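You operate a simulated robot arm through the tools that you are given. There is no shell and no other tool. Be economical: measure what you need, move in short steps, check, and stop when the job is done.

Carry out the task below with a simulated two-armed robot. There is one attempt and no reset: what you move stays moved.

JOB
On the table end, fold the grey cloth in half.

The check looks at the end state, three seconds after you hand in, the way a careful person would. Anything else that was tipped, shoved, dropped, spilled or broken makes it a failure. Flat cloth is picked up by pressing the open fingertips on it (5 to 10 N) and closing them slowly along it; thin cloth reads only 2 to 8 mm in the jaws.

ROBOT AND FRAMES
Two 7-joint arms with two-finger parallel grippers on one trunk, on a base that drives. Base frame: it is fixed to the floor where the robot stands at the start and does not move with it; the origin is under the middle of the robot, x ahead of it, y to its left, z up. Lengths are in m, angles in degrees, forces in N, time in s.
The left shoulder is at the start at [0.06, 0.189, 1.228], the right one opposite. With the tool pointing down near the work surface each hand reaches from about 0.1 to 0.64 m from the robot's upright axis, wherever it stands, measured 20 degrees to its own side. Places, roughly: table end [0.5, 0, 0.9]. Payload 3.43 kg a hand.
Tool frame (each hand has its own): the origin (TCP) lies between the finger pads and is the grasp point; the fingertips stand 0.03 m ahead of it; z points along the fingers, y is the line along which they close. Largest opening 0.094 m; finger width 0.028, thickness 0.01; the body of the gripper, 0.05 by 0.096 m, starts 0.055 m behind the TCP.
Orientation is that of the tool frame in the base frame, as a unit quaternion [w, x, y, z]. With the fingers straight down and closing along the base's y, the tool's x points along the base's -x, its y along +y and its z along -z.

CONTROLS
- The arms move only by the tool play_rows. It takes "left_series", "right_series" or both (then of equal length, played together; a hand with none holds still); each is a list of rows, each an object (a shift or turn left out is 0, a gripper value left out holds the last) with "delta_pos": the shift along the tool's x, y, z in m, a list of three; "turn": the turn, a rotation vector about the tool's x, y, z in degrees, a list of three; "hand": the gripper command, from -1 (fully open) to 1 (shut), values between in proportion. In form: [{"delta_pos": [tx, ty, tz], "turn": [ax, ay, az], "hand": hand}, ...]. A call has 1 to 12 rows; each row is the pose to reach, as a shift and turn from the pose commanded when the call began, along the tool's axes at that moment. A row lasts 0.2 s, in which the tool goes at most 0.05 m and 8.6 degrees; a call with a longer step from one row to the next is refused whole, and so is a gripper value outside its range. Where a pose cannot be reached the arm comes as near as it can. A force on the tool above 40 N (or 10 N above the force at the start of the call, whichever is more), or a blocked arm, ends the call early, and 0.2 s more pass. The fingers move at their own pace (about 0.153 m/s each) and stop on an object; they squeeze with about 35 N. The grip force told is the motor's: it shows also when the fingers shut on nothing. Time passes only in rows, and 0.2 s behind the last, so rows that repeat a pose let the fingers close. The reply holds the time, the measured pose of the TCP, the force on the tool along the base axes, the opening and the grip force, in the units named above and with some noise, with the torque about the TCP (base axes, N m) and any sound that the robot's microphone picked up, and new pictures: "pictures" is both (left out), scene, wrist or none (wrist: the cameras of the hands that moved).
- Cameras (640 x 400 px; columns grow to the right, rows downward): "scene" is now at [-0.0038, 0.0082, 1.7702]; the picture's right is [0.16, -0.99, -0.00], its down [-0.86, -0.14, -0.49] and it looks along [0.48, 0.08, -0.87] (base axes); focal length 291 px, centre (320, 200). "left" rides on the left gripper at [0.076, -0.014, -0.102] in its tool frame; the picture's right is [0.18, 0.98, 0.00], its down [-0.75, 0.14, -0.64] and it looks along [-0.63, 0.12, 0.77] (tool axes); focal length 243 px, centre (320, 200). "right" rides on the right gripper at [0.076, 0.014, -0.103] in its tool frame; the picture's right is [-0.18, 0.98, 0.00], its down [-0.75, -0.14, -0.64] and it looks along [-0.63, -0.12, 0.77] (tool axes); focal length 243 px, centre (320, 200). There is no depth. A picture from a camera that has moved, and an enlarged one, comes with that camera's place and axes in the base frame and with its lens. The place of the scene camera against the robot may be out by one fixed shift of up to 0.018 m in any direction.
- raise_lower(by): slides the trunk up (or, below 0, down) by that many m; the arms and the scene camera ride with it, the base frame stays. It gives what a move gives, with no picture.
- steer(legs): drives the robot by 1 to 6 legs, each [ahead, left, turn to the left] in m, m and degrees, along the robot's own axes; the way and the turn of a leg run together, so that a leg with both is an arc; at most 1.5 m and 180 degrees a leg. The arms and the cameras ride along, it lands a little off, and it stops where it bumps. It gives what a move gives, and a new picture of the scene camera.
- pan_tilt(pan, tilt): turns the head with the scene camera to pan (to the left, within 86 degrees either way) and tilt (down, from -29 to 69), counted from straight ahead of the robot. It gives what a move gives, and a new picture of the scene camera.
- close_up(camera, box): a new picture of the part [left, top, right, bottom] of that camera's present view, enlarged. It takes no simulated time.
- hand_in(): hands the job in; it is judged then, once.

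Go step by step. Nothing tells you exact positions but the pictures and the camera data: compare them with the known pose of the tool, close in by small moves and look again before you grip or let go. The budget is 120 turns and 260 pictures, counting those below and the enlarged ones. Unless the task says otherwise, let go and move clear before handing in, and close with one line.

The tools are called after "Emit:" as name(argument=value, ...) on one line, values as JSON. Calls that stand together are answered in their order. play_rows: Moves the arms, as the interface text tells. Its arguments: {"type":"object","properties":{"left_series":{"type":"array","items":{"type":"object","properties":{"delta_pos":{"type":"array","items":{"type":"number"}},"turn":{"type":"array","items":{"type":"number"}},"hand":{"type":"number"}}}},"right_series":{"type":"array","items":{"type":"object","properties":{"delta_pos":{"type":"array","items":{"type":"number"}},"turn":{"type":"array","items":{"type":"number"}},"hand":{"type":"number"}}}},"pictures":{"type":"string","enum":["both","scene","wrist","none"]}},"required":[]} The other tools are called the same way: raise_lower (by) slides the trunk up or down; steer (legs) drives the base; pan_tilt (pan, tilt) turns the head that bears the scene camera; close_up (camera, box) takes an enlarged picture of a part of a camera's view; hand_in () hands the job in.

At the start:

```text
time: 0.0
left_eef_pos: [0.4103, 0.05, 1.1202]
left_ee_rot: [0.0, 0.0, 1.0, 0.001]
left_contact_force: [0.8, -0.3, 0.4]
left_moment: [0.01, 0.0, -0.01]
left_width: 0.0939
left_grasp_force: 0.1
right_eef_pos: [0.3101, -0.2721, 1.0925]
right_ee_rot: [0.0, 0.001, 1.0, 0.0]
right_contact_force: [0.5, -0.9, -0.2]
right_moment: [0.0, 0.01, 0.02]
right_width: 0.094
right_grasp_force: 0.0
trunk travel left (down, up): [-0.9, 0.09]
robot x, y, heading: [0.0014, 0.0015, 0.3]
head pan, tilt: [9.1, 60.6]
```

scene: 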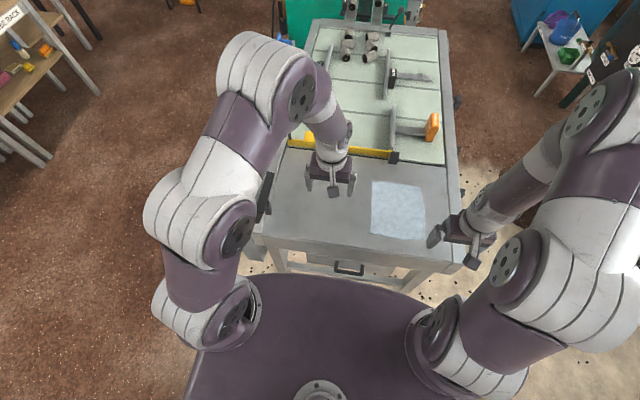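
right: 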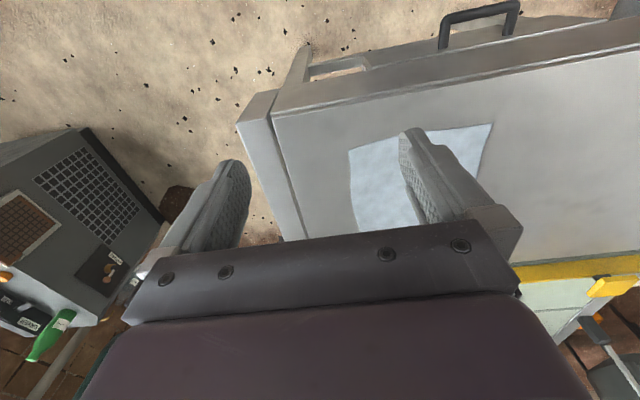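
left: 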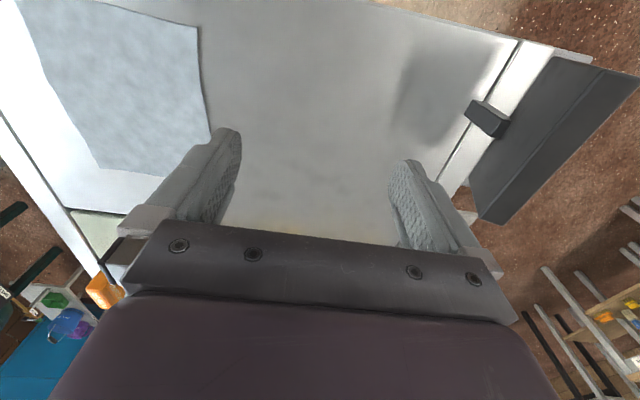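

I see a light grey-blue cloth on the near table end, right of centre, between the two hands. I'll zoom in to measure its corners.

Emit:
close_up(camera="scene", box=[340, 160, 460, 250])

Emit:
close_up(camera="right", box=[320, 80, 520, 260])

```text
4.44 times, centred on (400, 205) of scene
camera zoom: at [-0.0038, 0.0082, 1.7702], right [0.16, -0.99, 0.0], down [-0.86, -0.14, -0.49], along [0.48, 0.08, -0.87], focal length 1295 px, centre (-36, 178)
```

zoom: 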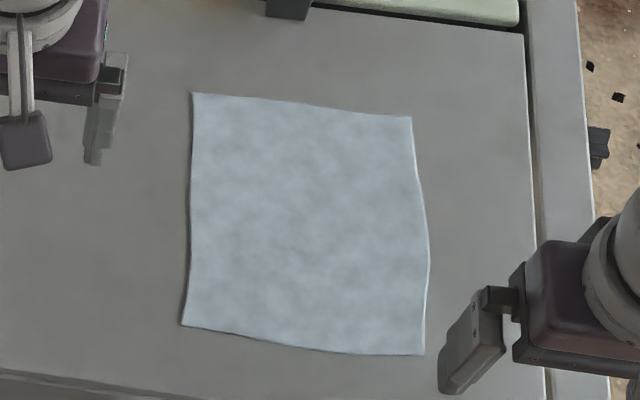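

```text
2.22 times, centred on (420, 170) of right
camera zoom: at [0.2337, -0.2575, 1.1948], right [0.18, 0.98, 0.0], down [0.75, -0.14, 0.64], along [0.63, -0.12, -0.77], focal length 539 px, centre (98, 267)
```

zoom: 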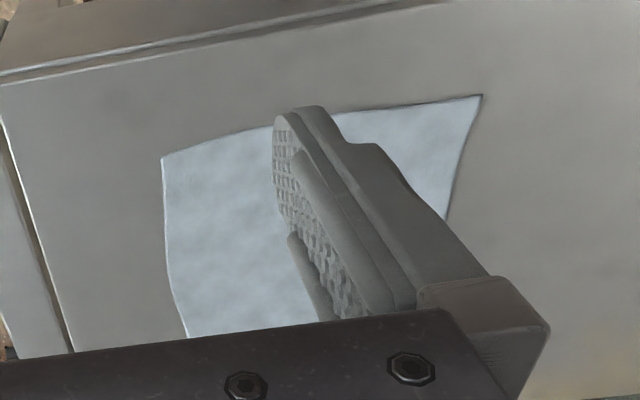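

The cloth measures about 0.18 m in y by 0.2 m in x. Its near edge is at x≈0.395, its far edge at x≈0.59, and y runs from about −0.07 to −0.245. I plan to fold the near edge onto the far edge with both hands, so first I'll shift the robot right to centre it on the cloth.

Emit:
steer(legs=[[0, -0.12, 0]])

```text
time: 1.2
left_eef_pos: [0.4104, -0.0702, 1.1206]
left_ee_rot: [0.0, 0.002, 1.0, -0.001]
left_contact_force: [-0.3, 0.2, -0.1]
left_moment: [-0.02, -0.02, -0.03]
left_width: 0.0941
left_grasp_force: 0.1
right_eef_pos: [0.3097, -0.3913, 1.0924]
right_ee_rot: [0.0, 0.002, 1.0, -0.001]
right_contact_force: [0.0, -0.4, 0.5]
right_moment: [0.01, 0.01, -0.01]
right_width: 0.0942
right_grasp_force: 0.2
trunk travel left (down, up): [-0.9, 0.09]
robot x, y, heading: [-0.0002, -0.1193, -0.4]
head pan, tilt: [9.1, 60.6]
camera scene: at [-0.0041, -0.1085, 1.7702], right [0.16, -0.99, 0.0], down [-0.86, -0.14, -0.49], along [0.49, 0.08, -0.87], focal length 291 px, centre (320, 200)
```

scene: 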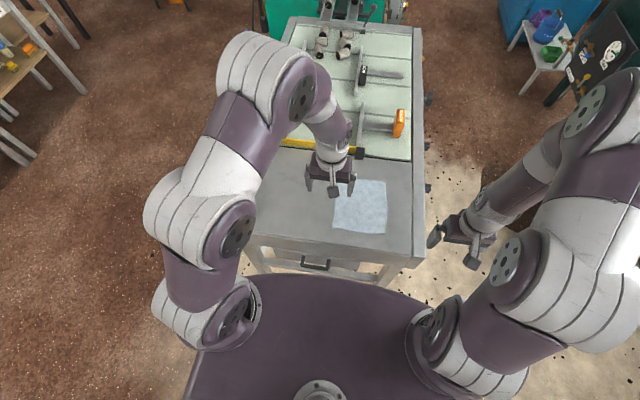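

The hands now straddle the cloth. I'll bring both above the near corners, narrow their openings and look again.

Emit:
play_rows(left_series=[{"delta_pos": [0.001, -0.004, 0.02], "hand": 0.2}, {"delta_pos": [0.002, -0.009, 0.04], "hand": 0.4}, {"delta_pos": [0.003, -0.014, 0.06], "hand": 0.4}, {"delta_pos": [0.004, -0.018, 0.09], "hand": 0.4}, {"delta_pos": [0.005, -0.022, 0.115], "hand": 0.4}, {"delta_pos": [0.006, -0.027, 0.14], "hand": 0.4}], right_series=[{"delta_pos": [-0.016, 0.028, 0.018], "hand": 0.2}, {"delta_pos": [-0.033, 0.056, 0.037], "hand": 0.4}, {"delta_pos": [-0.05, 0.085, 0.056], "hand": 0.4}, {"delta_pos": [-0.066, 0.113, 0.074], "hand": 0.4}, {"delta_pos": [-0.083, 0.141, 0.093], "hand": 0.4}, {"delta_pos": [-0.099, 0.169, 0.112], "hand": 0.4}])

```text
time: 2.6
left_eef_pos: [0.4031, -0.0996, 0.98]
left_ee_rot: [0.0, 0.002, 1.0, 0.0]
left_contact_force: [0.7, 0.0, 0.1]
left_moment: [0.01, 0.0, 0.0]
left_width: 0.0279
left_grasp_force: 0.0
right_eef_pos: [0.41, -0.2224, 0.9798]
right_ee_rot: [-0.001, 0.001, 1.0, 0.0]
right_contact_force: [0.2, -0.1, 0.2]
right_moment: [0.0, -0.02, -0.01]
right_width: 0.0281
right_grasp_force: 0.0
trunk travel left (down, up): [-0.9, 0.09]
robot x, y, heading: [-0.0013, -0.1153, -0.3]
head pan, tilt: [9.1, 60.6]
camera scene: at [-0.0026, -0.1098, 1.7703], right [0.16, -0.99, 0.0], down [-0.86, -0.14, -0.49], along [0.48, 0.08, -0.87], focal length 291 px, centre (320, 200)
camera right: at [0.3325, -0.2075, 1.0829], right [0.19, 0.98, 0.0], down [0.75, -0.14, 0.64], along [0.63, -0.12, -0.77], focal length 243 px, centre (320, 200)
camera left: at [0.327, -0.1137, 1.0829], right [-0.18, 0.98, 0.0], down [0.75, 0.14, 0.64], along [0.63, 0.12, -0.77], focal length 243 px, centre (320, 200)
```

scene: 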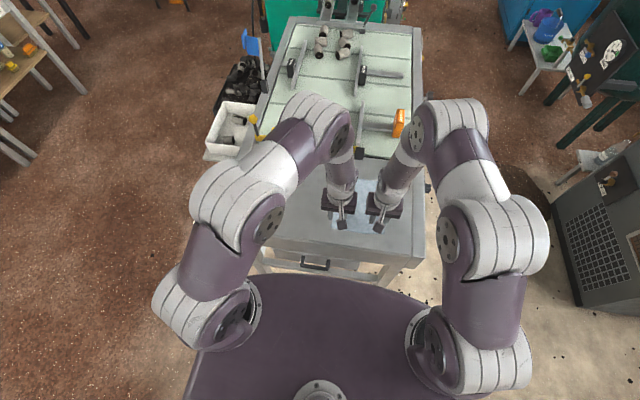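
right: 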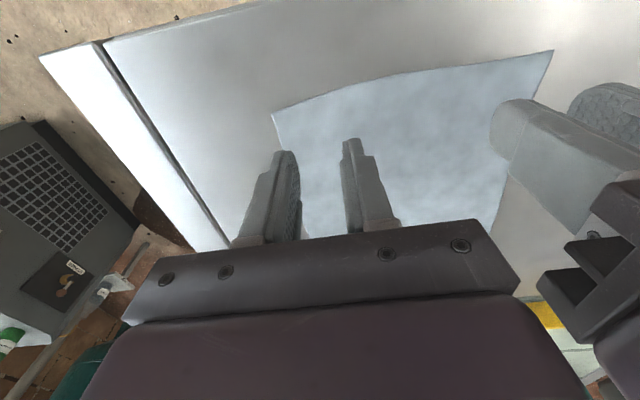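
left: 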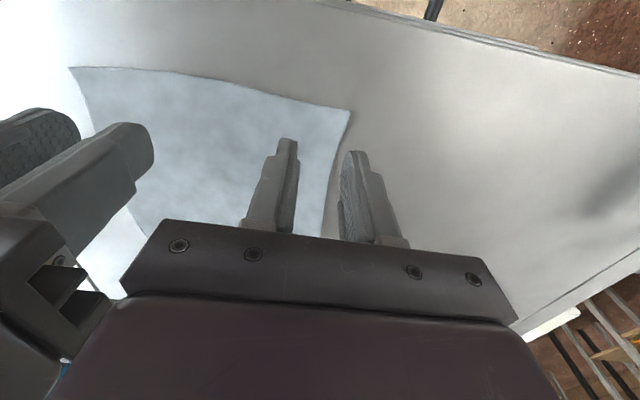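

The new sightings put the cloth's near edge at x≈0.384 and the surface at z≈0.915. I'll adjust both hands over the edge and come down close to the surface.

Emit:
play_rows(left_series=[{"delta_pos": [0.004, -0.004, 0.006], "hand": 0.53}, {"delta_pos": [0.008, -0.008, 0.012], "hand": 0.53}, {"delta_pos": [0.008, -0.008, 0.018], "hand": 0.53}], right_series=[{"delta_pos": [0.006, -0.003, 0.006], "hand": 0.53}, {"delta_pos": [0.012, -0.005, 0.012], "hand": 0.53}, {"delta_pos": [0.012, -0.005, 0.018], "hand": 0.53}], pictures="wrist")

```text
time: 3.4
left_eef_pos: [0.3955, -0.1047, 0.962]
left_ee_rot: [-0.001, 0.002, 1.0, 0.0]
left_contact_force: [0.1, -0.7, -0.5]
left_moment: [-0.01, -0.01, 0.0]
left_width: 0.0221
left_grasp_force: 0.1
right_eef_pos: [0.3962, -0.2275, 0.9627]
right_ee_rot: [0.0, 0.001, 1.0, 0.0]
right_contact_force: [-0.3, 0.3, -0.5]
right_moment: [0.02, -0.05, 0.0]
right_width: 0.0223
right_grasp_force: 0.0
trunk travel left (down, up): [-0.9, 0.09]
robot x, y, heading: [-0.0002, -0.1204, -0.0]
head pan, tilt: [9.1, 60.6]
camera right: at [0.3197, -0.2132, 1.0651], right [0.19, 0.98, 0.0], down [0.75, -0.14, 0.64], along [0.63, -0.12, -0.77], focal length 243 px, centre (320, 200)
camera left: at [0.3189, -0.1197, 1.066], right [-0.18, 0.98, 0.0], down [0.75, 0.14, 0.64], along [0.63, 0.12, -0.77], focal length 243 px, centre (320, 200)
```

right: 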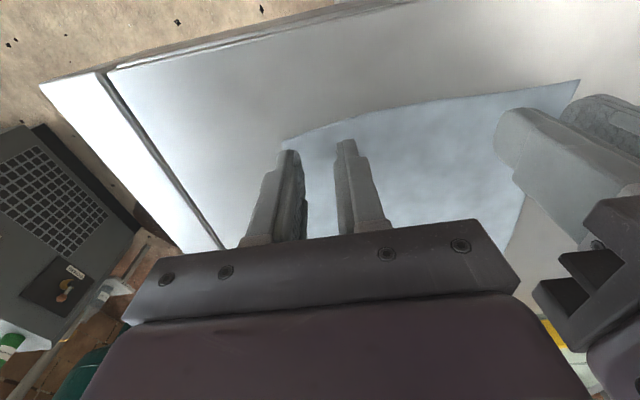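
left: 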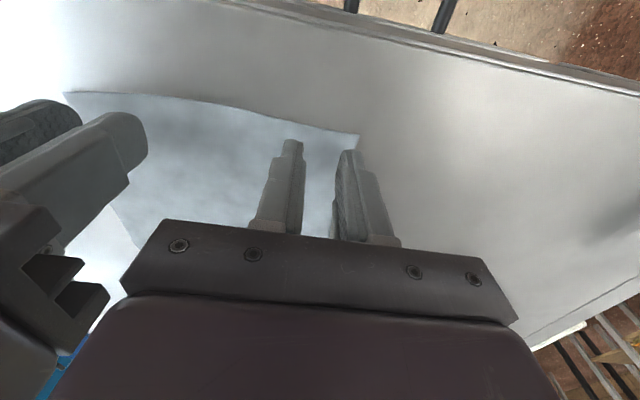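

The tips are about 15 mm above the cloth. I'll come down slowly, moving the left hand 5 mm further in, and watch the force.

Emit:
play_rows(left_series=[{"delta_pos": [0, -0.003, 0.004]}, {"delta_pos": [0, -0.005, 0.008]}, {"delta_pos": [0, -0.005, 0.012]}], right_series=[{"delta_pos": [0, 0, 0.004]}, {"delta_pos": [0, 0, 0.008]}, {"delta_pos": [0, 0, 0.012]}], pictures="wrist")

```text
time: 4.2
left_eef_pos: [0.3949, -0.1106, 0.9525]
left_ee_rot: [0.003, 0.001, 1.0, -0.001]
left_contact_force: [0.5, 0.1, 21.4]
left_moment: [0.16, 0.11, -0.01]
left_width: 0.0222
left_grasp_force: 0.1
right_eef_pos: [0.3942, -0.2271, 0.9539]
right_ee_rot: [0.004, 0.002, 1.0, 0.001]
right_contact_force: [1.5, -1.7, 26.6]
right_moment: [-0.07, 0.12, 0.05]
right_width: 0.0224
right_grasp_force: 0.1
trunk travel left (down, up): [-0.9, 0.09]
robot x, y, heading: [0.0022, -0.1188, -0.1]
head pan, tilt: [9.1, 60.6]
camera right: at [0.3184, -0.2124, 1.0554], right [0.19, 0.98, 0.0], down [0.75, -0.14, 0.65], along [0.64, -0.12, -0.76], focal length 243 px, centre (320, 200)
camera left: at [0.3176, -0.1257, 1.0565], right [-0.18, 0.98, 0.0], down [0.75, 0.14, 0.65], along [0.64, 0.11, -0.76], focal length 243 px, centre (320, 200)
```

right: 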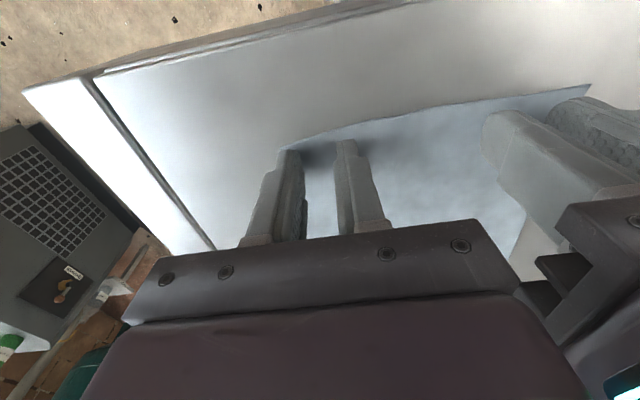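
left: 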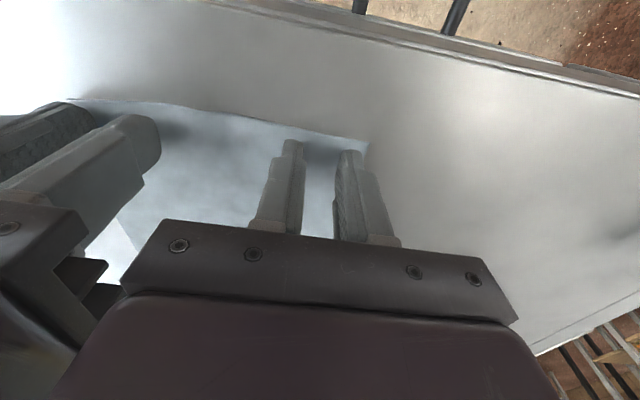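

Both hands touched at z≈0.953, pressing at 21–27 N, which is too hard. I'll back off 2 mm and close slowly.

Emit:
play_rows(left_series=[{"delta_pos": [0, 0, -0.0015], "hand": 0.53}, {"delta_pos": [0, 0, -0.0015], "hand": 0.58}, {"delta_pos": [0, 0, -0.0015], "hand": 0.63}, {"delta_pos": [0, 0, -0.0015], "hand": 0.68}, {"delta_pos": [0, 0, -0.0015], "hand": 0.73}, {"delta_pos": [0, 0, -0.0015], "hand": 0.78}, {"delta_pos": [0, 0, -0.0015], "hand": 0.83}, {"delta_pos": [0, 0, -0.0015], "hand": 0.88}, {"delta_pos": [0, 0, -0.0015], "hand": 0.94}, {"delta_pos": [0, 0, -0.0015], "hand": 1}, {"delta_pos": [0, 0, -0.0015], "hand": 1}], right_series=[{"delta_pos": [0, 0, -0.002], "hand": 0.53}, {"delta_pos": [0, 0, -0.002], "hand": 0.58}, {"delta_pos": [0, 0, -0.002], "hand": 0.63}, {"delta_pos": [0, 0, -0.002], "hand": 0.68}, {"delta_pos": [0, 0, -0.002], "hand": 0.73}, {"delta_pos": [0, 0, -0.002], "hand": 0.78}, {"delta_pos": [0, 0, -0.002], "hand": 0.83}, {"delta_pos": [0, 0, -0.002], "hand": 0.88}, {"delta_pos": [0, 0, -0.002], "hand": 0.94}, {"delta_pos": [0, 0, -0.002], "hand": 1}, {"delta_pos": [0, 0, -0.002], "hand": 1}])

```text
time: 6.6
left_eef_pos: [0.394, -0.111, 0.9532]
left_ee_rot: [0.002, 0.002, 1.0, 0.0]
left_contact_force: [0.3, 0.1, 31.8]
left_moment: [0.07, 0.21, 0.01]
left_width: 0.0019
left_grasp_force: 35.0
right_eef_pos: [0.3937, -0.2272, 0.9536]
right_ee_rot: [0.0, 0.002, 1.0, 0.0]
right_contact_force: [-0.9, -0.6, 10.2]
right_moment: [0.0, 0.02, -0.01]
right_width: 0.0
right_grasp_force: 32.8
trunk travel left (down, up): [-0.9, 0.09]
robot x, y, heading: [-0.0001, -0.1176, -0.2]
head pan, tilt: [9.1, 60.6]
camera scene: at [-0.0088, -0.1099, 1.7703], right [0.16, -0.99, 0.0], down [-0.86, -0.14, -0.49], along [0.49, 0.08, -0.87], focal length 291 px, centre (320, 200)
camera right: at [0.317, -0.2124, 1.0559], right [0.19, 0.98, 0.0], down [0.75, -0.14, 0.64], along [0.63, -0.12, -0.77], focal length 243 px, centre (320, 200)
camera left: at [0.3164, -0.1254, 1.0566], right [-0.18, 0.98, 0.0], down [0.75, 0.14, 0.64], along [0.63, 0.12, -0.76], focal length 243 px, centre (320, 200)
```

scene: 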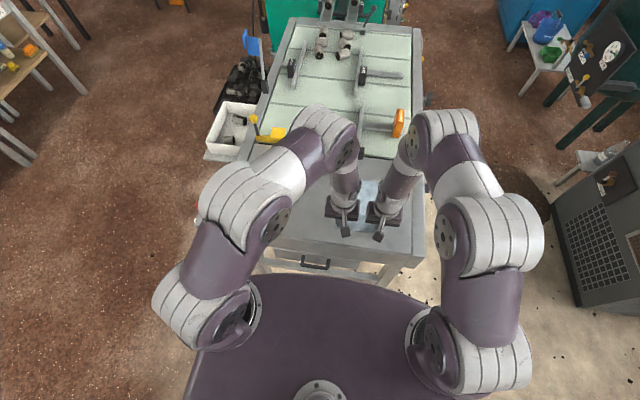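
right: 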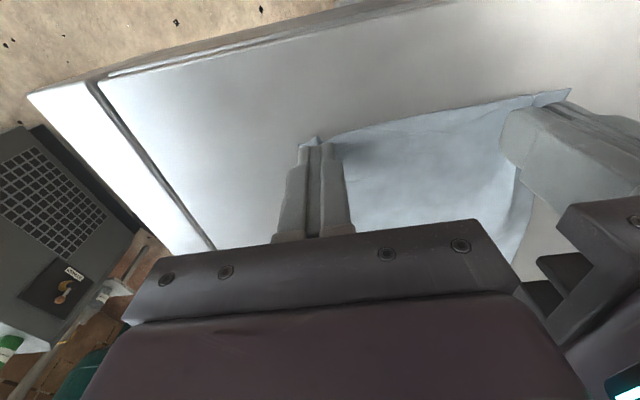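
left: 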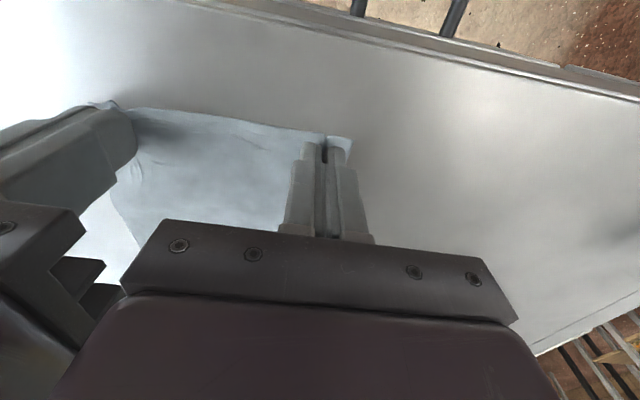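

The left hand reads 1.9 mm of cloth, but the right reads 0. I'll zoom in to check the right.

Emit:
close_up(camera="right", box=[270, 120, 370, 190])

Emit:
close_up(camera="left", box=[270, 120, 370, 190])

```text
5.71 times, centred on (320, 155) of right
camera zoom: at [0.317, -0.2124, 1.0559], right [0.19, 0.98, 0.0], down [0.75, -0.14, 0.64], along [0.63, -0.12, -0.77], focal length 1386 px, centre (320, 457)
```

zoom: 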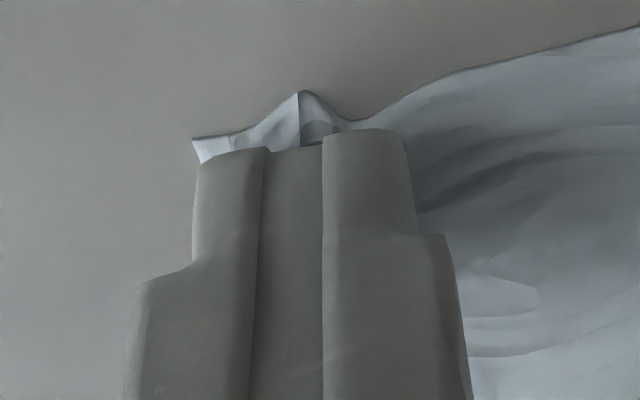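

```text
5.71 times, centred on (320, 155) of left
camera zoom: at [0.3164, -0.1254, 1.0566], right [-0.18, 0.98, 0.0], down [0.75, 0.14, 0.64], along [0.63, 0.12, -0.76], focal length 1386 px, centre (320, 457)
```

zoom: 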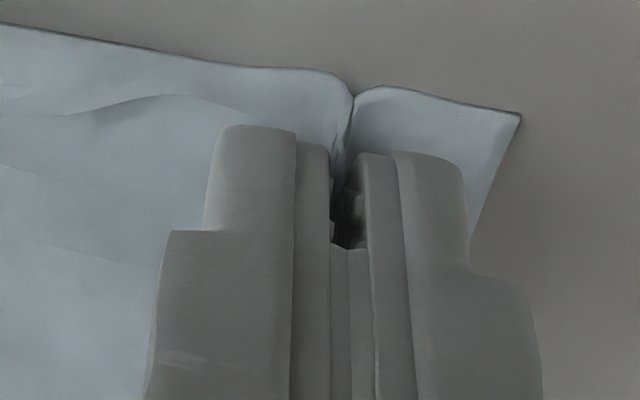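

The left hand has a proper pinch, but the right closed above its hump. I'll reopen the right, press a little harder and close again, easing the left slightly.

Emit:
play_rows(left_series=[{"delta_pos": [0, 0, -0.001]}, {"delta_pos": [0, 0, -0.002]}, {"delta_pos": [0, 0, -0.002]}, {"delta_pos": [0, 0, -0.002]}, {"delta_pos": [0, 0, -0.002]}, {"delta_pos": [0, 0, -0.002]}, {"delta_pos": [0, 0, -0.002]}, {"delta_pos": [0, 0, -0.002]}, {"delta_pos": [0, 0, -0.002]}, {"delta_pos": [0, 0, -0.002]}, {"delta_pos": [0, 0, -0.002]}, {"delta_pos": [0, 0, -0.002]}], right_series=[{"delta_pos": [0, 0, -0.004], "hand": 0.8}, {"delta_pos": [0, 0, -0.004], "hand": 0.5}, {"delta_pos": [0, 0, -0.001], "hand": 0.45}, {"delta_pos": [0, 0, 0.001], "hand": 0.45}, {"delta_pos": [0, 0, 0.001], "hand": 0.52}, {"delta_pos": [0, 0, 0.001], "hand": 0.59}, {"delta_pos": [0, 0, 0.001], "hand": 0.66}, {"delta_pos": [0, 0, 0.001], "hand": 0.73}, {"delta_pos": [0, 0, 0.001], "hand": 0.8}, {"delta_pos": [0, 0, 0.001], "hand": 0.88}, {"delta_pos": [0, 0, 0.001], "hand": 1}, {"delta_pos": [0, 0, 0.001], "hand": 1}], pictures="wrist")

Emit:
close_up(camera="right", box=[270, 120, 370, 190])

```text
time: 8.2
left_eef_pos: [0.3954, -0.1106, 0.9546]
left_ee_rot: [0.002, 0.001, 1.0, 0.001]
left_contact_force: [0.2, -2.3, 1.0]
left_moment: [-0.06, 0.01, 0.01]
left_width: 0.0023
left_grasp_force: 35.9
right_eef_pos: [0.3987, -0.228, 0.9539]
right_ee_rot: [0.003, 0.002, 1.0, 0.001]
right_contact_force: [-3.8, 2.9, 24.9]
right_moment: [0.16, 0.32, -0.03]
right_width: 0.0135
right_grasp_force: 0.7
trunk travel left (down, up): [-0.9, 0.09]
robot x, y, heading: [-0.0015, -0.1183, -0.2]
head pan, tilt: [9.1, 60.6]
stopped in row 8 (right hand): the force on the tool passed its limit at 41 N (the readings are from after the stop); the commanded pose is now the measured one
camera right: at [0.321, -0.2121, 1.0554], right [0.19, 0.98, 0.0], down [0.75, -0.14, 0.65], along [0.64, -0.12, -0.76], focal length 243 px, centre (320, 200)
camera left: at [0.3175, -0.1253, 1.0578], right [-0.18, 0.98, 0.0], down [0.75, 0.14, 0.64], along [0.63, 0.12, -0.77], focal length 243 px, centre (320, 200)
```

right: 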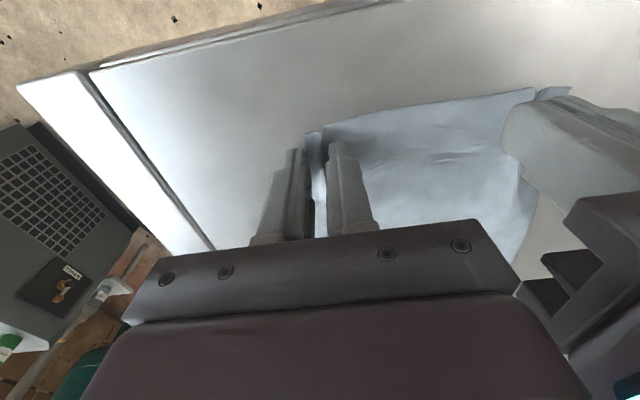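
left: 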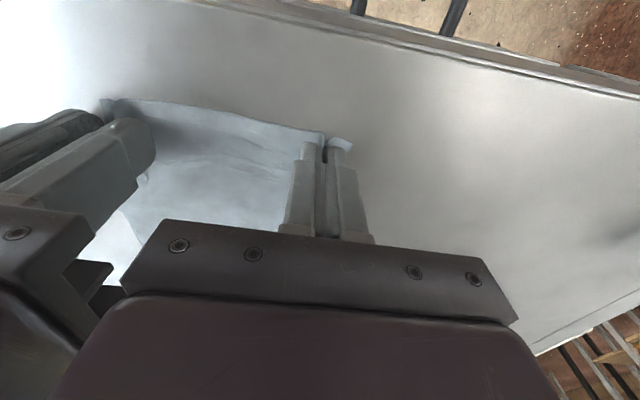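

```text
5.71 times, centred on (320, 155) of right
camera zoom: at [0.321, -0.2121, 1.0554], right [0.19, 0.98, 0.0], down [0.75, -0.14, 0.65], along [0.64, -0.12, -0.76], focal length 1386 px, centre (320, 457)
```

zoom: 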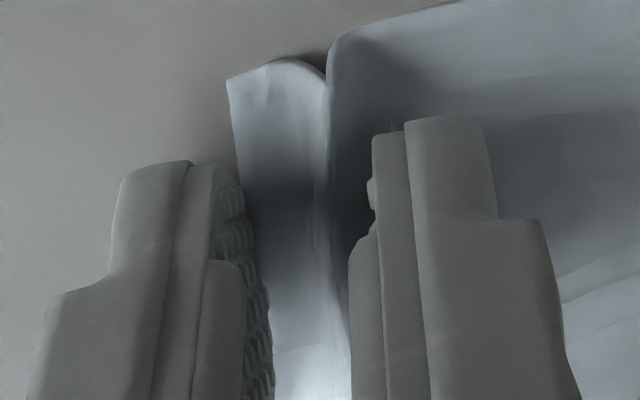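

A hump now stands between the right fingers. I'll ease the pressure slightly and finish closing on it.

Emit:
play_rows(right_series=[{"delta_pos": [0, 0, -0.001], "hand": 0.75}, {"delta_pos": [0, 0, -0.001], "hand": 0.8}, {"delta_pos": [0, 0, -0.001], "hand": 0.85}, {"delta_pos": [0, 0, -0.001], "hand": 0.9}, {"delta_pos": [0, 0, -0.001], "hand": 0.95}, {"delta_pos": [0, 0, -0.001], "hand": 1}, {"delta_pos": [0, 0, -0.001], "hand": 1}], pictures="none")

Emit:
close_up(camera="right", box=[260, 110, 380, 190])

```text
time: 9.8
left_eef_pos: [0.3963, -0.1113, 0.9534]
left_ee_rot: [0.001, 0.002, 1.0, -0.001]
left_contact_force: [0.8, -21.0, 0.1]
left_moment: [-0.61, -0.05, 0.0]
left_width: 0.0018
left_grasp_force: 35.0
right_eef_pos: [0.3986, -0.2274, 0.9535]
right_ee_rot: [0.003, 0.002, 1.0, 0.001]
right_contact_force: [-1.4, 21.0, 4.8]
right_moment: [0.65, 0.03, -0.05]
right_width: 0.0021
right_grasp_force: 35.2
trunk travel left (down, up): [-0.9, 0.09]
robot x, y, heading: [-0.0009, -0.1199, -0.3]
head pan, tilt: [9.1, 60.6]
```

```text
5.00 times, centred on (320, 150) of right
camera zoom: at [0.3216, -0.2122, 1.0559], right [0.19, 0.98, 0.0], down [0.75, -0.14, 0.65], along [0.63, -0.12, -0.76], focal length 1213 px, centre (320, 450)
```

zoom: 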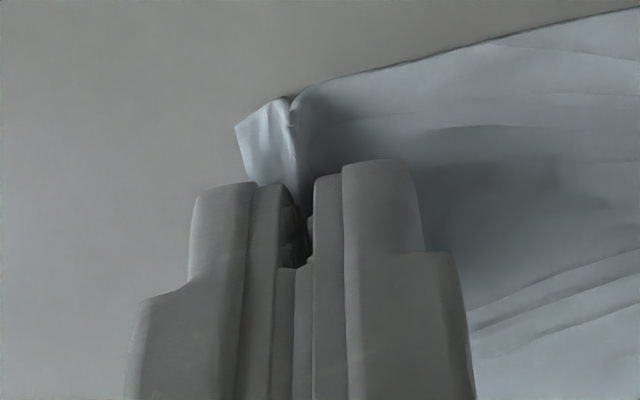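

Both hands now hold about 2 mm of cloth. The 21 N between them is tension along the edge, so I'll bring the hands slightly together and lift along the first half of the arc.

Emit:
play_rows(left_series=[{"delta_pos": [0, -0.002, -0.004]}, {"delta_pos": [-0.003, -0.003, -0.02]}, {"delta_pos": [-0.01, -0.003, -0.035]}, {"delta_pos": [-0.02, -0.003, -0.05]}, {"delta_pos": [-0.035, -0.003, -0.062]}, {"delta_pos": [-0.05, -0.003, -0.07]}, {"delta_pos": [-0.07, -0.003, -0.074]}, {"delta_pos": [-0.07, -0.003, -0.074]}], right_series=[{"delta_pos": [0, 0.002, -0.004]}, {"delta_pos": [-0.003, 0.003, -0.02]}, {"delta_pos": [-0.01, 0.003, -0.035]}, {"delta_pos": [-0.02, 0.003, -0.05]}, {"delta_pos": [-0.035, 0.003, -0.062]}, {"delta_pos": [-0.05, 0.003, -0.07]}, {"delta_pos": [-0.07, 0.003, -0.074]}, {"delta_pos": [-0.07, 0.003, -0.074]}])

Emit:
close_up(camera="scene", box=[290, 140, 450, 260])

```text
time: 11.7
left_eef_pos: [0.4654, -0.1133, 1.0269]
left_ee_rot: [-0.001, 0.002, 1.0, 0.0]
left_contact_force: [0.0, -5.2, -0.1]
left_moment: [-0.13, -0.03, -0.04]
left_width: 0.0021
left_grasp_force: 35.2
right_eef_pos: [0.4686, -0.2252, 1.0277]
right_ee_rot: [0.002, 0.002, 1.0, 0.0]
right_contact_force: [-0.8, 4.7, 0.4]
right_moment: [0.15, -0.02, 0.03]
right_width: 0.002
right_grasp_force: 35.3
trunk travel left (down, up): [-0.9, 0.09]
robot x, y, heading: [-0.0015, -0.1189, -0.3]
head pan, tilt: [9.1, 60.6]
camera scene: at [-0.0047, -0.1103, 1.7702], right [0.16, -0.99, 0.0], down [-0.86, -0.14, -0.49], along [0.49, 0.08, -0.87], focal length 291 px, centre (320, 200)
camera right: at [0.3918, -0.2105, 1.1301], right [0.19, 0.98, 0.0], down [0.75, -0.14, 0.65], along [0.63, -0.12, -0.76], focal length 243 px, centre (320, 200)
camera left: at [0.3886, -0.1281, 1.131], right [-0.18, 0.98, 0.0], down [0.75, 0.14, 0.64], along [0.63, 0.12, -0.77], focal length 243 px, centre (320, 200)
```

scene: 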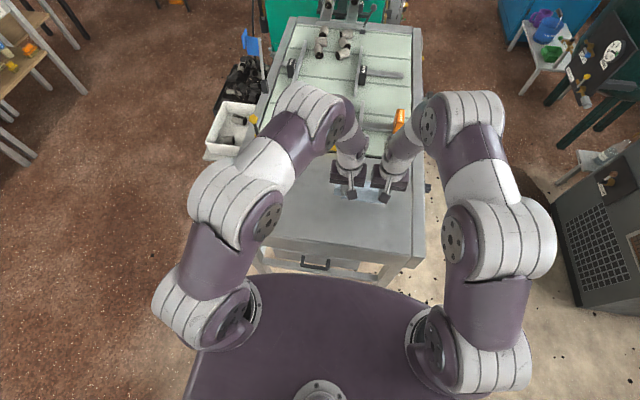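
right: 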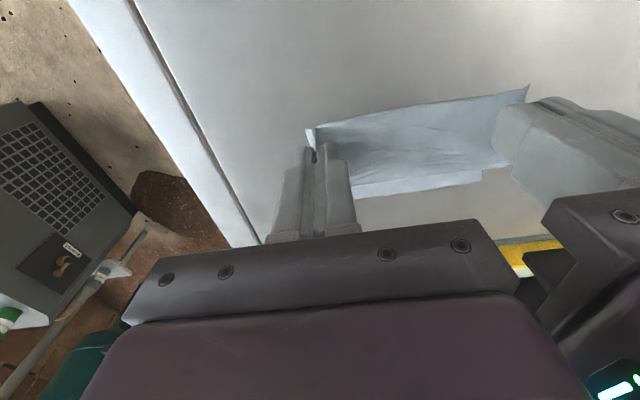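
left: 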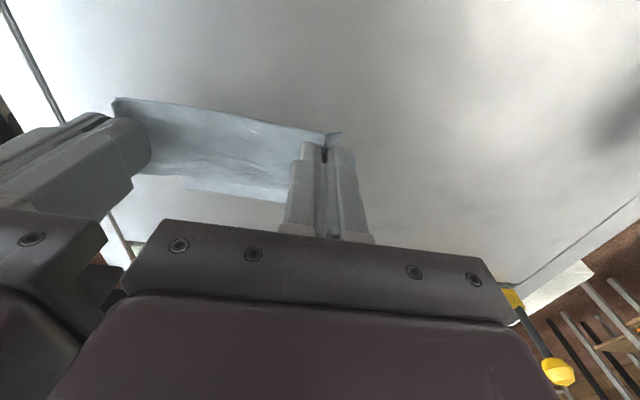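

```text
3.33 times, centred on (370, 200) of scene
camera zoom: at [-0.0047, -0.1103, 1.7702], right [0.16, -0.99, 0.0], down [-0.86, -0.14, -0.49], along [0.49, 0.08, -0.87], focal length 971 px, centre (153, 200)
```

zoom: 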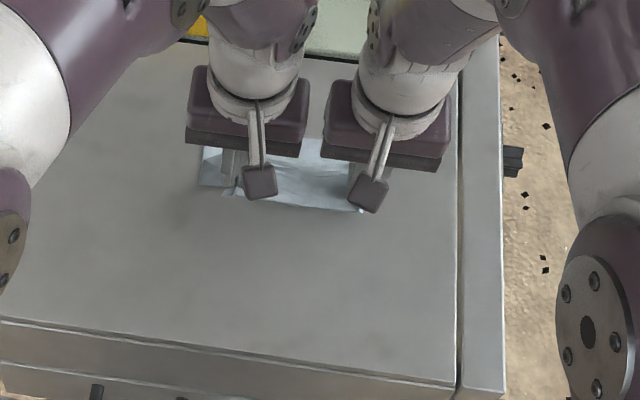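

The edge is lifting well. But without a wrist roll the pinched strip would land turned back, and rolling near-to-far needs an awkward reach. Folding far to near lets the wrists roll naturally, with the fingers ending up pointing ahead. So I'll lay this edge back where it was and release it.

Emit:
play_rows(left_series=[{"delta_pos": [0.02, 0, 0.004]}, {"delta_pos": [0.035, 0, 0.012]}, {"delta_pos": [0.05, 0, 0.024]}, {"delta_pos": [0.06, 0, 0.039]}, {"delta_pos": [0.067, 0.001, 0.054]}, {"delta_pos": [0.071, 0.003, 0.066]}, {"delta_pos": [0.072, 0.003, 0.0725]}, {"delta_pos": [0.072, 0.003, 0.0725], "hand": 0.85}, {"delta_pos": [0.072, 0.003, 0.0725], "hand": 0.7}, {"delta_pos": [0.072, 0.003, 0.0725], "hand": 0.53}, {"delta_pos": [0.072, 0.003, 0.065], "hand": 0.5}, {"delta_pos": [0.072, 0.003, 0.04], "hand": 0.5}], right_series=[{"delta_pos": [0.02, 0, 0.004]}, {"delta_pos": [0.035, 0, 0.012]}, {"delta_pos": [0.05, 0, 0.024]}, {"delta_pos": [0.06, 0, 0.039]}, {"delta_pos": [0.067, -0.001, 0.054]}, {"delta_pos": [0.071, -0.003, 0.066]}, {"delta_pos": [0.072, -0.003, 0.0735]}, {"delta_pos": [0.072, -0.003, 0.0735], "hand": 0.85}, {"delta_pos": [0.072, -0.003, 0.0735], "hand": 0.7}, {"delta_pos": [0.072, -0.003, 0.0735], "hand": 0.53}, {"delta_pos": [0.072, -0.003, 0.065], "hand": 0.5}, {"delta_pos": [0.072, -0.003, 0.04], "hand": 0.5}], pictures="wrist")

```text
time: 14.2
left_eef_pos: [0.3924, -0.1088, 0.9872]
left_ee_rot: [-0.001, 0.001, 1.0, 0.0]
left_contact_force: [0.2, 0.1, 0.3]
left_moment: [0.0, -0.03, -0.01]
left_width: 0.0234
left_grasp_force: 0.0
right_eef_pos: [0.3953, -0.227, 0.9872]
right_ee_rot: [0.003, 0.001, 1.0, 0.0]
right_contact_force: [0.0, -0.1, -0.2]
right_moment: [-0.03, 0.0, 0.0]
right_width: 0.0235
right_grasp_force: 0.1
trunk travel left (down, up): [-0.9, 0.09]
robot x, y, heading: [-0.0023, -0.1214, -0.0]
head pan, tilt: [9.1, 60.6]
camera right: at [0.318, -0.2115, 1.0901], right [0.19, 0.98, 0.0], down [0.75, -0.14, 0.65], along [0.63, -0.12, -0.76], focal length 243 px, centre (320, 200)
camera left: at [0.3157, -0.1251, 1.0908], right [-0.18, 0.98, 0.0], down [0.75, 0.14, 0.64], along [0.63, 0.12, -0.77], focal length 243 px, centre (320, 200)
```

right: 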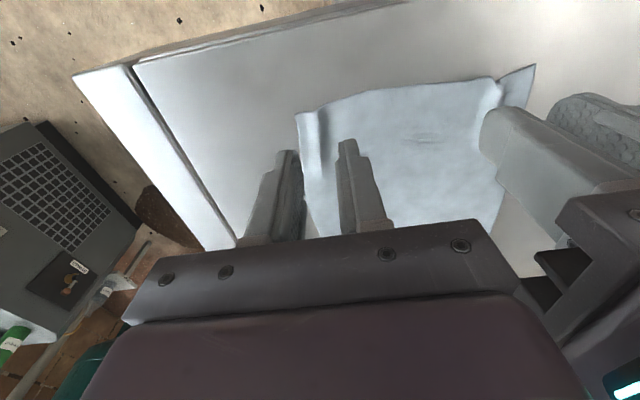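
left: 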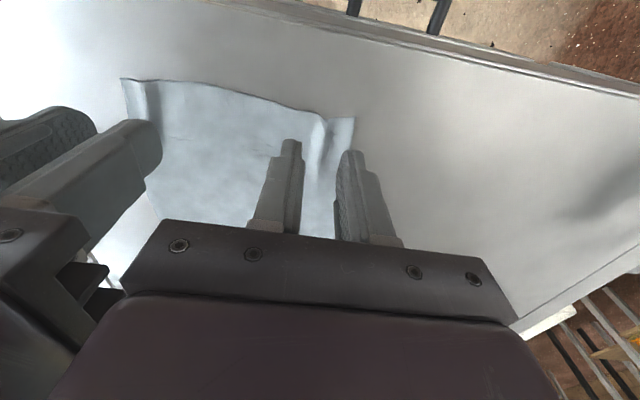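

The cloth is back and nearly flat, with a small ridge at each corner. I'll spread the ridges by pressing with the fingers narrow and then opening them.

Emit:
play_rows(left_series=[{"delta_pos": [-0.003, 0, 0.01], "hand": 0.75}, {"delta_pos": [-0.003, 0, 0.028], "hand": 0.8}, {"delta_pos": [-0.003, 0, 0.0345], "hand": 0.8}, {"delta_pos": [-0.003, 0, 0.0345], "hand": 0.7}, {"delta_pos": [-0.003, 0, 0.0345], "hand": 0.6}, {"delta_pos": [-0.003, 0, 0.0345], "hand": 0.5}, {"delta_pos": [-0.003, 0, 0.0345], "hand": 0.4}, {"delta_pos": [-0.003, 0, 0.0345], "hand": 0.3}, {"delta_pos": [-0.003, 0, 0.02], "hand": 0.3}, {"delta_pos": [-0.003, 0, -0.02], "hand": 0.4}], right_series=[{"delta_pos": [-0.003, 0, 0.01], "hand": 0.75}, {"delta_pos": [-0.003, 0, 0.028], "hand": 0.8}, {"delta_pos": [-0.003, 0, 0.0345], "hand": 0.8}, {"delta_pos": [-0.003, 0, 0.0345], "hand": 0.7}, {"delta_pos": [-0.003, 0, 0.0345], "hand": 0.6}, {"delta_pos": [-0.003, 0, 0.0345], "hand": 0.5}, {"delta_pos": [-0.003, 0, 0.0345], "hand": 0.4}, {"delta_pos": [-0.003, 0, 0.0345], "hand": 0.3}, {"delta_pos": [-0.003, 0, 0.02], "hand": 0.3}, {"delta_pos": [-0.003, 0, -0.02], "hand": 0.4}], pictures="wrist")

```text
time: 16.4
left_eef_pos: [0.3946, -0.1099, 1.0068]
left_ee_rot: [0.001, 0.002, 1.0, 0.001]
left_contact_force: [-0.6, 0.6, 0.0]
left_moment: [0.0, -0.03, 0.04]
left_width: 0.0284
left_grasp_force: 0.0
right_eef_pos: [0.3978, -0.2268, 1.0076]
right_ee_rot: [0.003, 0.001, 1.0, 0.0]
right_contact_force: [-0.4, -0.1, 0.4]
right_moment: [0.03, -0.03, 0.01]
right_width: 0.0282
right_grasp_force: 0.0
trunk travel left (down, up): [-0.9, 0.09]
robot x, y, heading: [-0.0002, -0.1187, -0.3]
head pan, tilt: [9.1, 60.6]
camera right: at [0.3205, -0.2124, 1.1096], right [0.19, 0.98, 0.0], down [0.75, -0.14, 0.65], along [0.63, -0.12, -0.76], focal length 243 px, centre (320, 200)
camera left: at [0.317, -0.1254, 1.1101], right [-0.18, 0.98, 0.0], down [0.75, 0.14, 0.64], along [0.63, 0.12, -0.77], focal length 243 px, centre (320, 200)
```

right: 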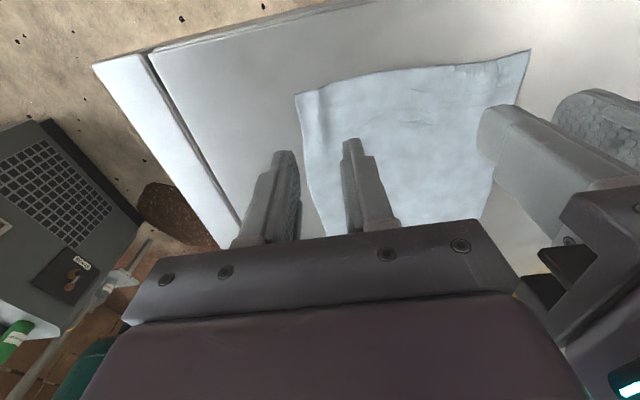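
left: 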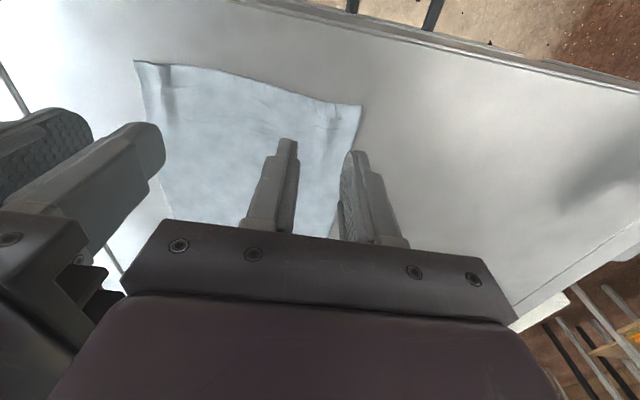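

The spreading worked and the cloth is flat again. Now I'll move both hands above the far corners and look.

Emit:
play_rows(left_series=[{"delta_pos": [-0.04, 0, 0]}, {"delta_pos": [-0.08, 0, 0]}, {"delta_pos": [-0.12, 0, 0]}, {"delta_pos": [-0.16, 0, 0]}, {"delta_pos": [-0.165, 0, 0]}], right_series=[{"delta_pos": [-0.04, 0, 0]}, {"delta_pos": [-0.08, 0, 0]}, {"delta_pos": [-0.12, 0, 0]}, {"delta_pos": [-0.16, 0, 0]}, {"delta_pos": [-0.163, 0, 0]}])

Emit:
close_up(camera="scene", box=[290, 140, 450, 260])

```text
time: 17.6
left_eef_pos: [0.5608, -0.1115, 1.0086]
left_ee_rot: [0.0, 0.002, 1.0, 0.0]
left_contact_force: [0.4, 0.7, -0.1]
left_moment: [-0.01, -0.03, 0.01]
left_width: 0.0284
left_grasp_force: 0.2
right_eef_pos: [0.562, -0.2277, 1.008]
right_ee_rot: [0.002, 0.002, 1.0, 0.001]
right_contact_force: [-0.8, 0.4, -0.1]
right_moment: [-0.03, 0.0, 0.01]
right_width: 0.0281
right_grasp_force: 0.0
trunk travel left (down, up): [-0.9, 0.09]
robot x, y, heading: [-0.0016, -0.1163, -0.1]
head pan, tilt: [9.1, 60.6]
camera scene: at [-0.0058, -0.1103, 1.7702], right [0.16, -0.99, 0.0], down [-0.86, -0.14, -0.49], along [0.49, 0.08, -0.87], focal length 291 px, centre (320, 200)
camera right: at [0.4843, -0.2131, 1.1102], right [0.19, 0.98, 0.0], down [0.75, -0.14, 0.65], along [0.63, -0.12, -0.76], focal length 243 px, centre (320, 200)
camera left: at [0.4834, -0.1264, 1.1121], right [-0.18, 0.98, 0.0], down [0.75, 0.14, 0.64], along [0.63, 0.12, -0.77], focal length 243 px, centre (320, 200)
```

scene: 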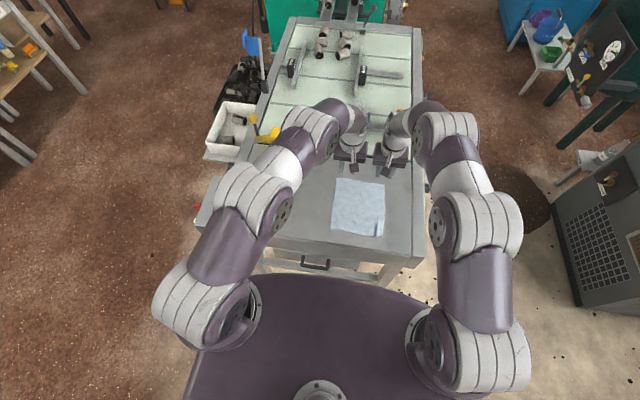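
right: 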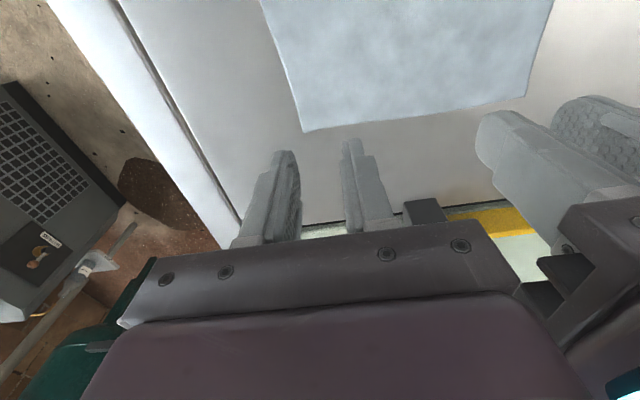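
left: 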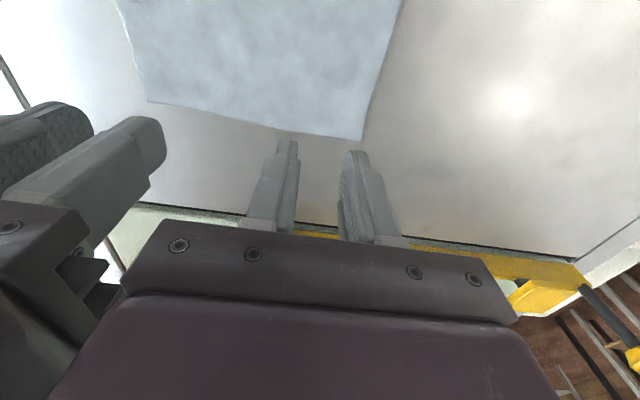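

```text
3.33 times, centred on (370, 200) of scene
camera zoom: at [-0.0058, -0.1103, 1.7702], right [0.16, -0.99, 0.0], down [-0.86, -0.14, -0.49], along [0.49, 0.08, -0.87], focal length 971 px, centre (153, 200)
```

zoom: 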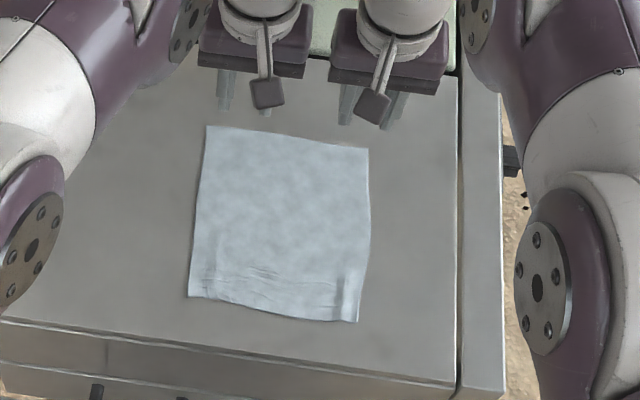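

The far corners agree between the two wrist cameras: left at (0.569, −0.074), right at (0.566, −0.243). I'll set the fingers to overlap the edge by about 12 mm and stop just above it.

Emit:
play_rows(left_series=[{"delta_pos": [-0.01, 0.009, 0.015], "hand": 0.53}, {"delta_pos": [-0.01, 0.009, 0.03], "hand": 0.53}, {"delta_pos": [-0.01, 0.009, 0.043], "hand": 0.53}, {"delta_pos": [-0.01, 0.009, 0.05], "hand": 0.53}], right_series=[{"delta_pos": [-0.006, 0.01, 0.015], "hand": 0.53}, {"delta_pos": [-0.006, 0.01, 0.03], "hand": 0.53}, {"delta_pos": [-0.006, 0.01, 0.043], "hand": 0.53}, {"delta_pos": [-0.006, 0.01, 0.05], "hand": 0.53}], pictures="wrist")

```text
time: 18.6
left_eef_pos: [0.5722, -0.1023, 0.9569]
left_ee_rot: [0.0, 0.002, 1.0, 0.0]
left_contact_force: [1.0, 0.1, -0.4]
left_moment: [-0.01, 0.0, 0.0]
left_width: 0.0221
left_grasp_force: 0.0
right_eef_pos: [0.5701, -0.2169, 0.9574]
right_ee_rot: [0.002, 0.001, 1.0, 0.0]
right_contact_force: [0.1, 0.9, -0.2]
right_moment: [0.04, 0.01, 0.03]
right_width: 0.0223
right_grasp_force: 0.1
trunk travel left (down, up): [-0.9, 0.09]
robot x, y, heading: [-0.0038, -0.1178, -0.2]
head pan, tilt: [9.1, 60.6]
camera right: at [0.4932, -0.2023, 1.0598], right [0.19, 0.98, 0.0], down [0.75, -0.14, 0.64], along [0.63, -0.12, -0.76], focal length 243 px, centre (320, 200)
camera left: at [0.4952, -0.1172, 1.0605], right [-0.18, 0.98, 0.0], down [0.75, 0.14, 0.64], along [0.63, 0.12, -0.77], focal length 243 px, centre (320, 200)
```

right: 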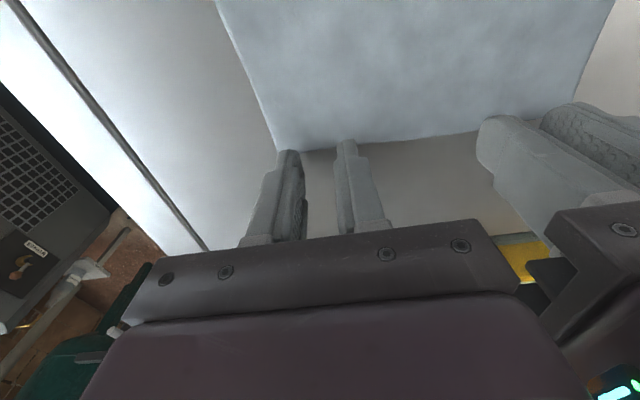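
left: 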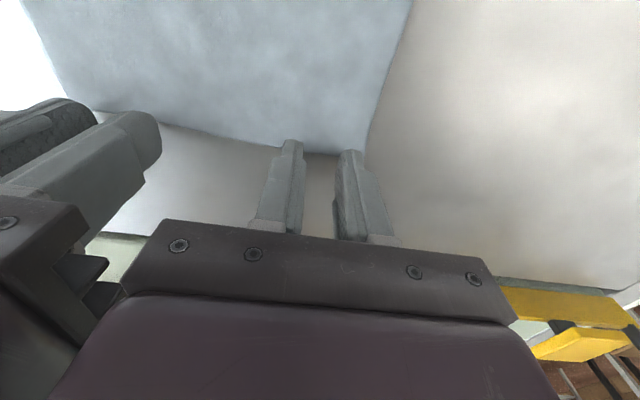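

Overlap is roughly 9–12 mm. I'll move both hands 4 mm further in, press to about 10–20 N, and close slowly.

Emit:
play_rows(left_series=[{"delta_pos": [0.004, 0, 0.002], "hand": 0.53}, {"delta_pos": [0.004, 0, 0.0055], "hand": 0.53}, {"delta_pos": [0.004, 0, 0.0055], "hand": 0.53}], right_series=[{"delta_pos": [0.004, 0, 0.002], "hand": 0.53}, {"delta_pos": [0.004, 0, 0.0055], "hand": 0.53}, {"delta_pos": [0.004, 0, 0.0055], "hand": 0.53}], pictures="none")

```text
time: 19.4
left_eef_pos: [0.566, -0.1022, 0.9542]
left_ee_rot: [0.001, 0.002, 1.0, 0.0]
left_contact_force: [2.2, 0.0, 6.4]
left_moment: [0.07, 0.0, 0.0]
left_width: 0.0222
left_grasp_force: 0.0
right_eef_pos: [0.5656, -0.2185, 0.9525]
right_ee_rot: [0.004, 0.002, 1.0, 0.0]
right_contact_force: [1.1, -0.2, 6.5]
right_moment: [-0.05, 0.01, -0.02]
right_width: 0.0223
right_grasp_force: 0.0
trunk travel left (down, up): [-0.9, 0.09]
robot x, y, heading: [0.0024, -0.1153, -0.3]
head pan, tilt: [9.1, 60.6]
```

Both hands press at 6.5 N. I'll close slowly.

Emit:
play_rows(left_series=[{"delta_pos": [0, 0, 0.0005], "hand": 0.56}, {"delta_pos": [0, 0, 0.0005], "hand": 0.61}, {"delta_pos": [0, 0, 0.0005], "hand": 0.66}, {"delta_pos": [0, 0, 0.0005], "hand": 0.71}, {"delta_pos": [0, 0, 0.0005], "hand": 0.76}, {"delta_pos": [0, 0, 0.0005], "hand": 0.81}, {"delta_pos": [0, 0, 0.0005], "hand": 0.86}, {"delta_pos": [0, 0, 0.0005], "hand": 0.91}, {"delta_pos": [0, 0, 0.0005], "hand": 0.96}, {"delta_pos": [0, 0, 0.0005], "hand": 1}, {"delta_pos": [0, 0, 0.0005], "hand": 1}], right_series=[{"delta_pos": [0, 0, 0.0005], "hand": 0.56}, {"delta_pos": [0, 0, 0.0005], "hand": 0.61}, {"delta_pos": [0, 0, 0.0005], "hand": 0.66}, {"delta_pos": [0, 0, 0.0005], "hand": 0.71}, {"delta_pos": [0, 0, 0.0005], "hand": 0.76}, {"delta_pos": [0, 0, 0.0005], "hand": 0.81}, {"delta_pos": [0, 0, 0.0005], "hand": 0.86}, {"delta_pos": [0, 0, 0.0005], "hand": 0.91}, {"delta_pos": [0, 0, 0.0005], "hand": 0.96}, {"delta_pos": [0, 0, 0.0005], "hand": 1}, {"delta_pos": [0, 0, 0.0005], "hand": 1}], pictures="none")

Emit:
close_up(camera="right", box=[250, 100, 390, 190])

Emit:
close_up(camera="left", box=[250, 100, 390, 190])

```text
time: 21.9
left_eef_pos: [0.5662, -0.1024, 0.9528]
left_ee_rot: [0.002, 0.001, 1.0, 0.0]
left_contact_force: [-0.1, 0.6, 10.5]
left_moment: [0.03, 0.08, -0.02]
left_width: 0.0
left_grasp_force: 32.4
right_eef_pos: [0.5639, -0.2176, 0.9541]
right_ee_rot: [0.002, 0.002, 1.0, 0.0]
right_contact_force: [0.5, -0.3, 17.3]
right_moment: [-0.02, 0.12, -0.03]
right_width: 0.0016
right_grasp_force: 35.4
trunk travel left (down, up): [-0.9, 0.09]
robot x, y, heading: [0.0035, -0.1216, -0.2]
head pan, tilt: [9.1, 60.6]
```

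```text
4.44 times, centred on (320, 145) of right
camera zoom: at [0.4863, -0.2029, 1.0555], right [0.19, 0.98, 0.0], down [0.75, -0.14, 0.65], along [0.64, -0.12, -0.76], focal length 1078 px, centre (320, 444)
```

zoom: 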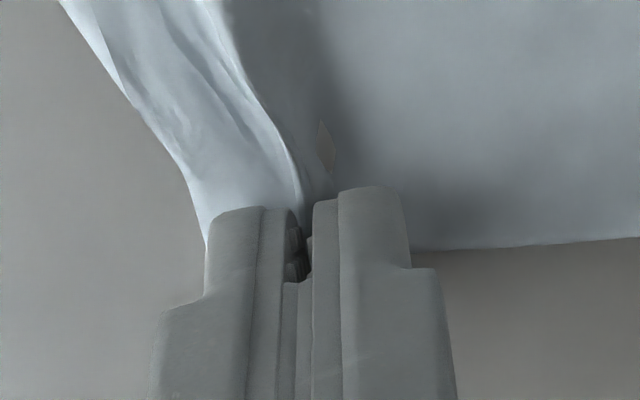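

```text
4.44 times, centred on (320, 145) of left
camera zoom: at [0.4886, -0.1169, 1.0568], right [-0.18, 0.98, 0.0], down [0.75, 0.14, 0.64], along [0.63, 0.12, -0.77], focal length 1078 px, centre (320, 444)
```

zoom: 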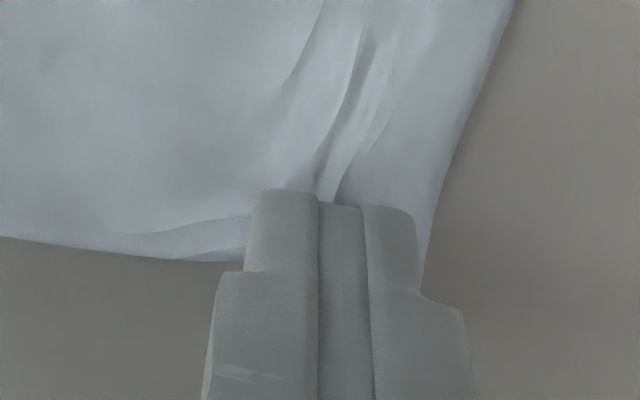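

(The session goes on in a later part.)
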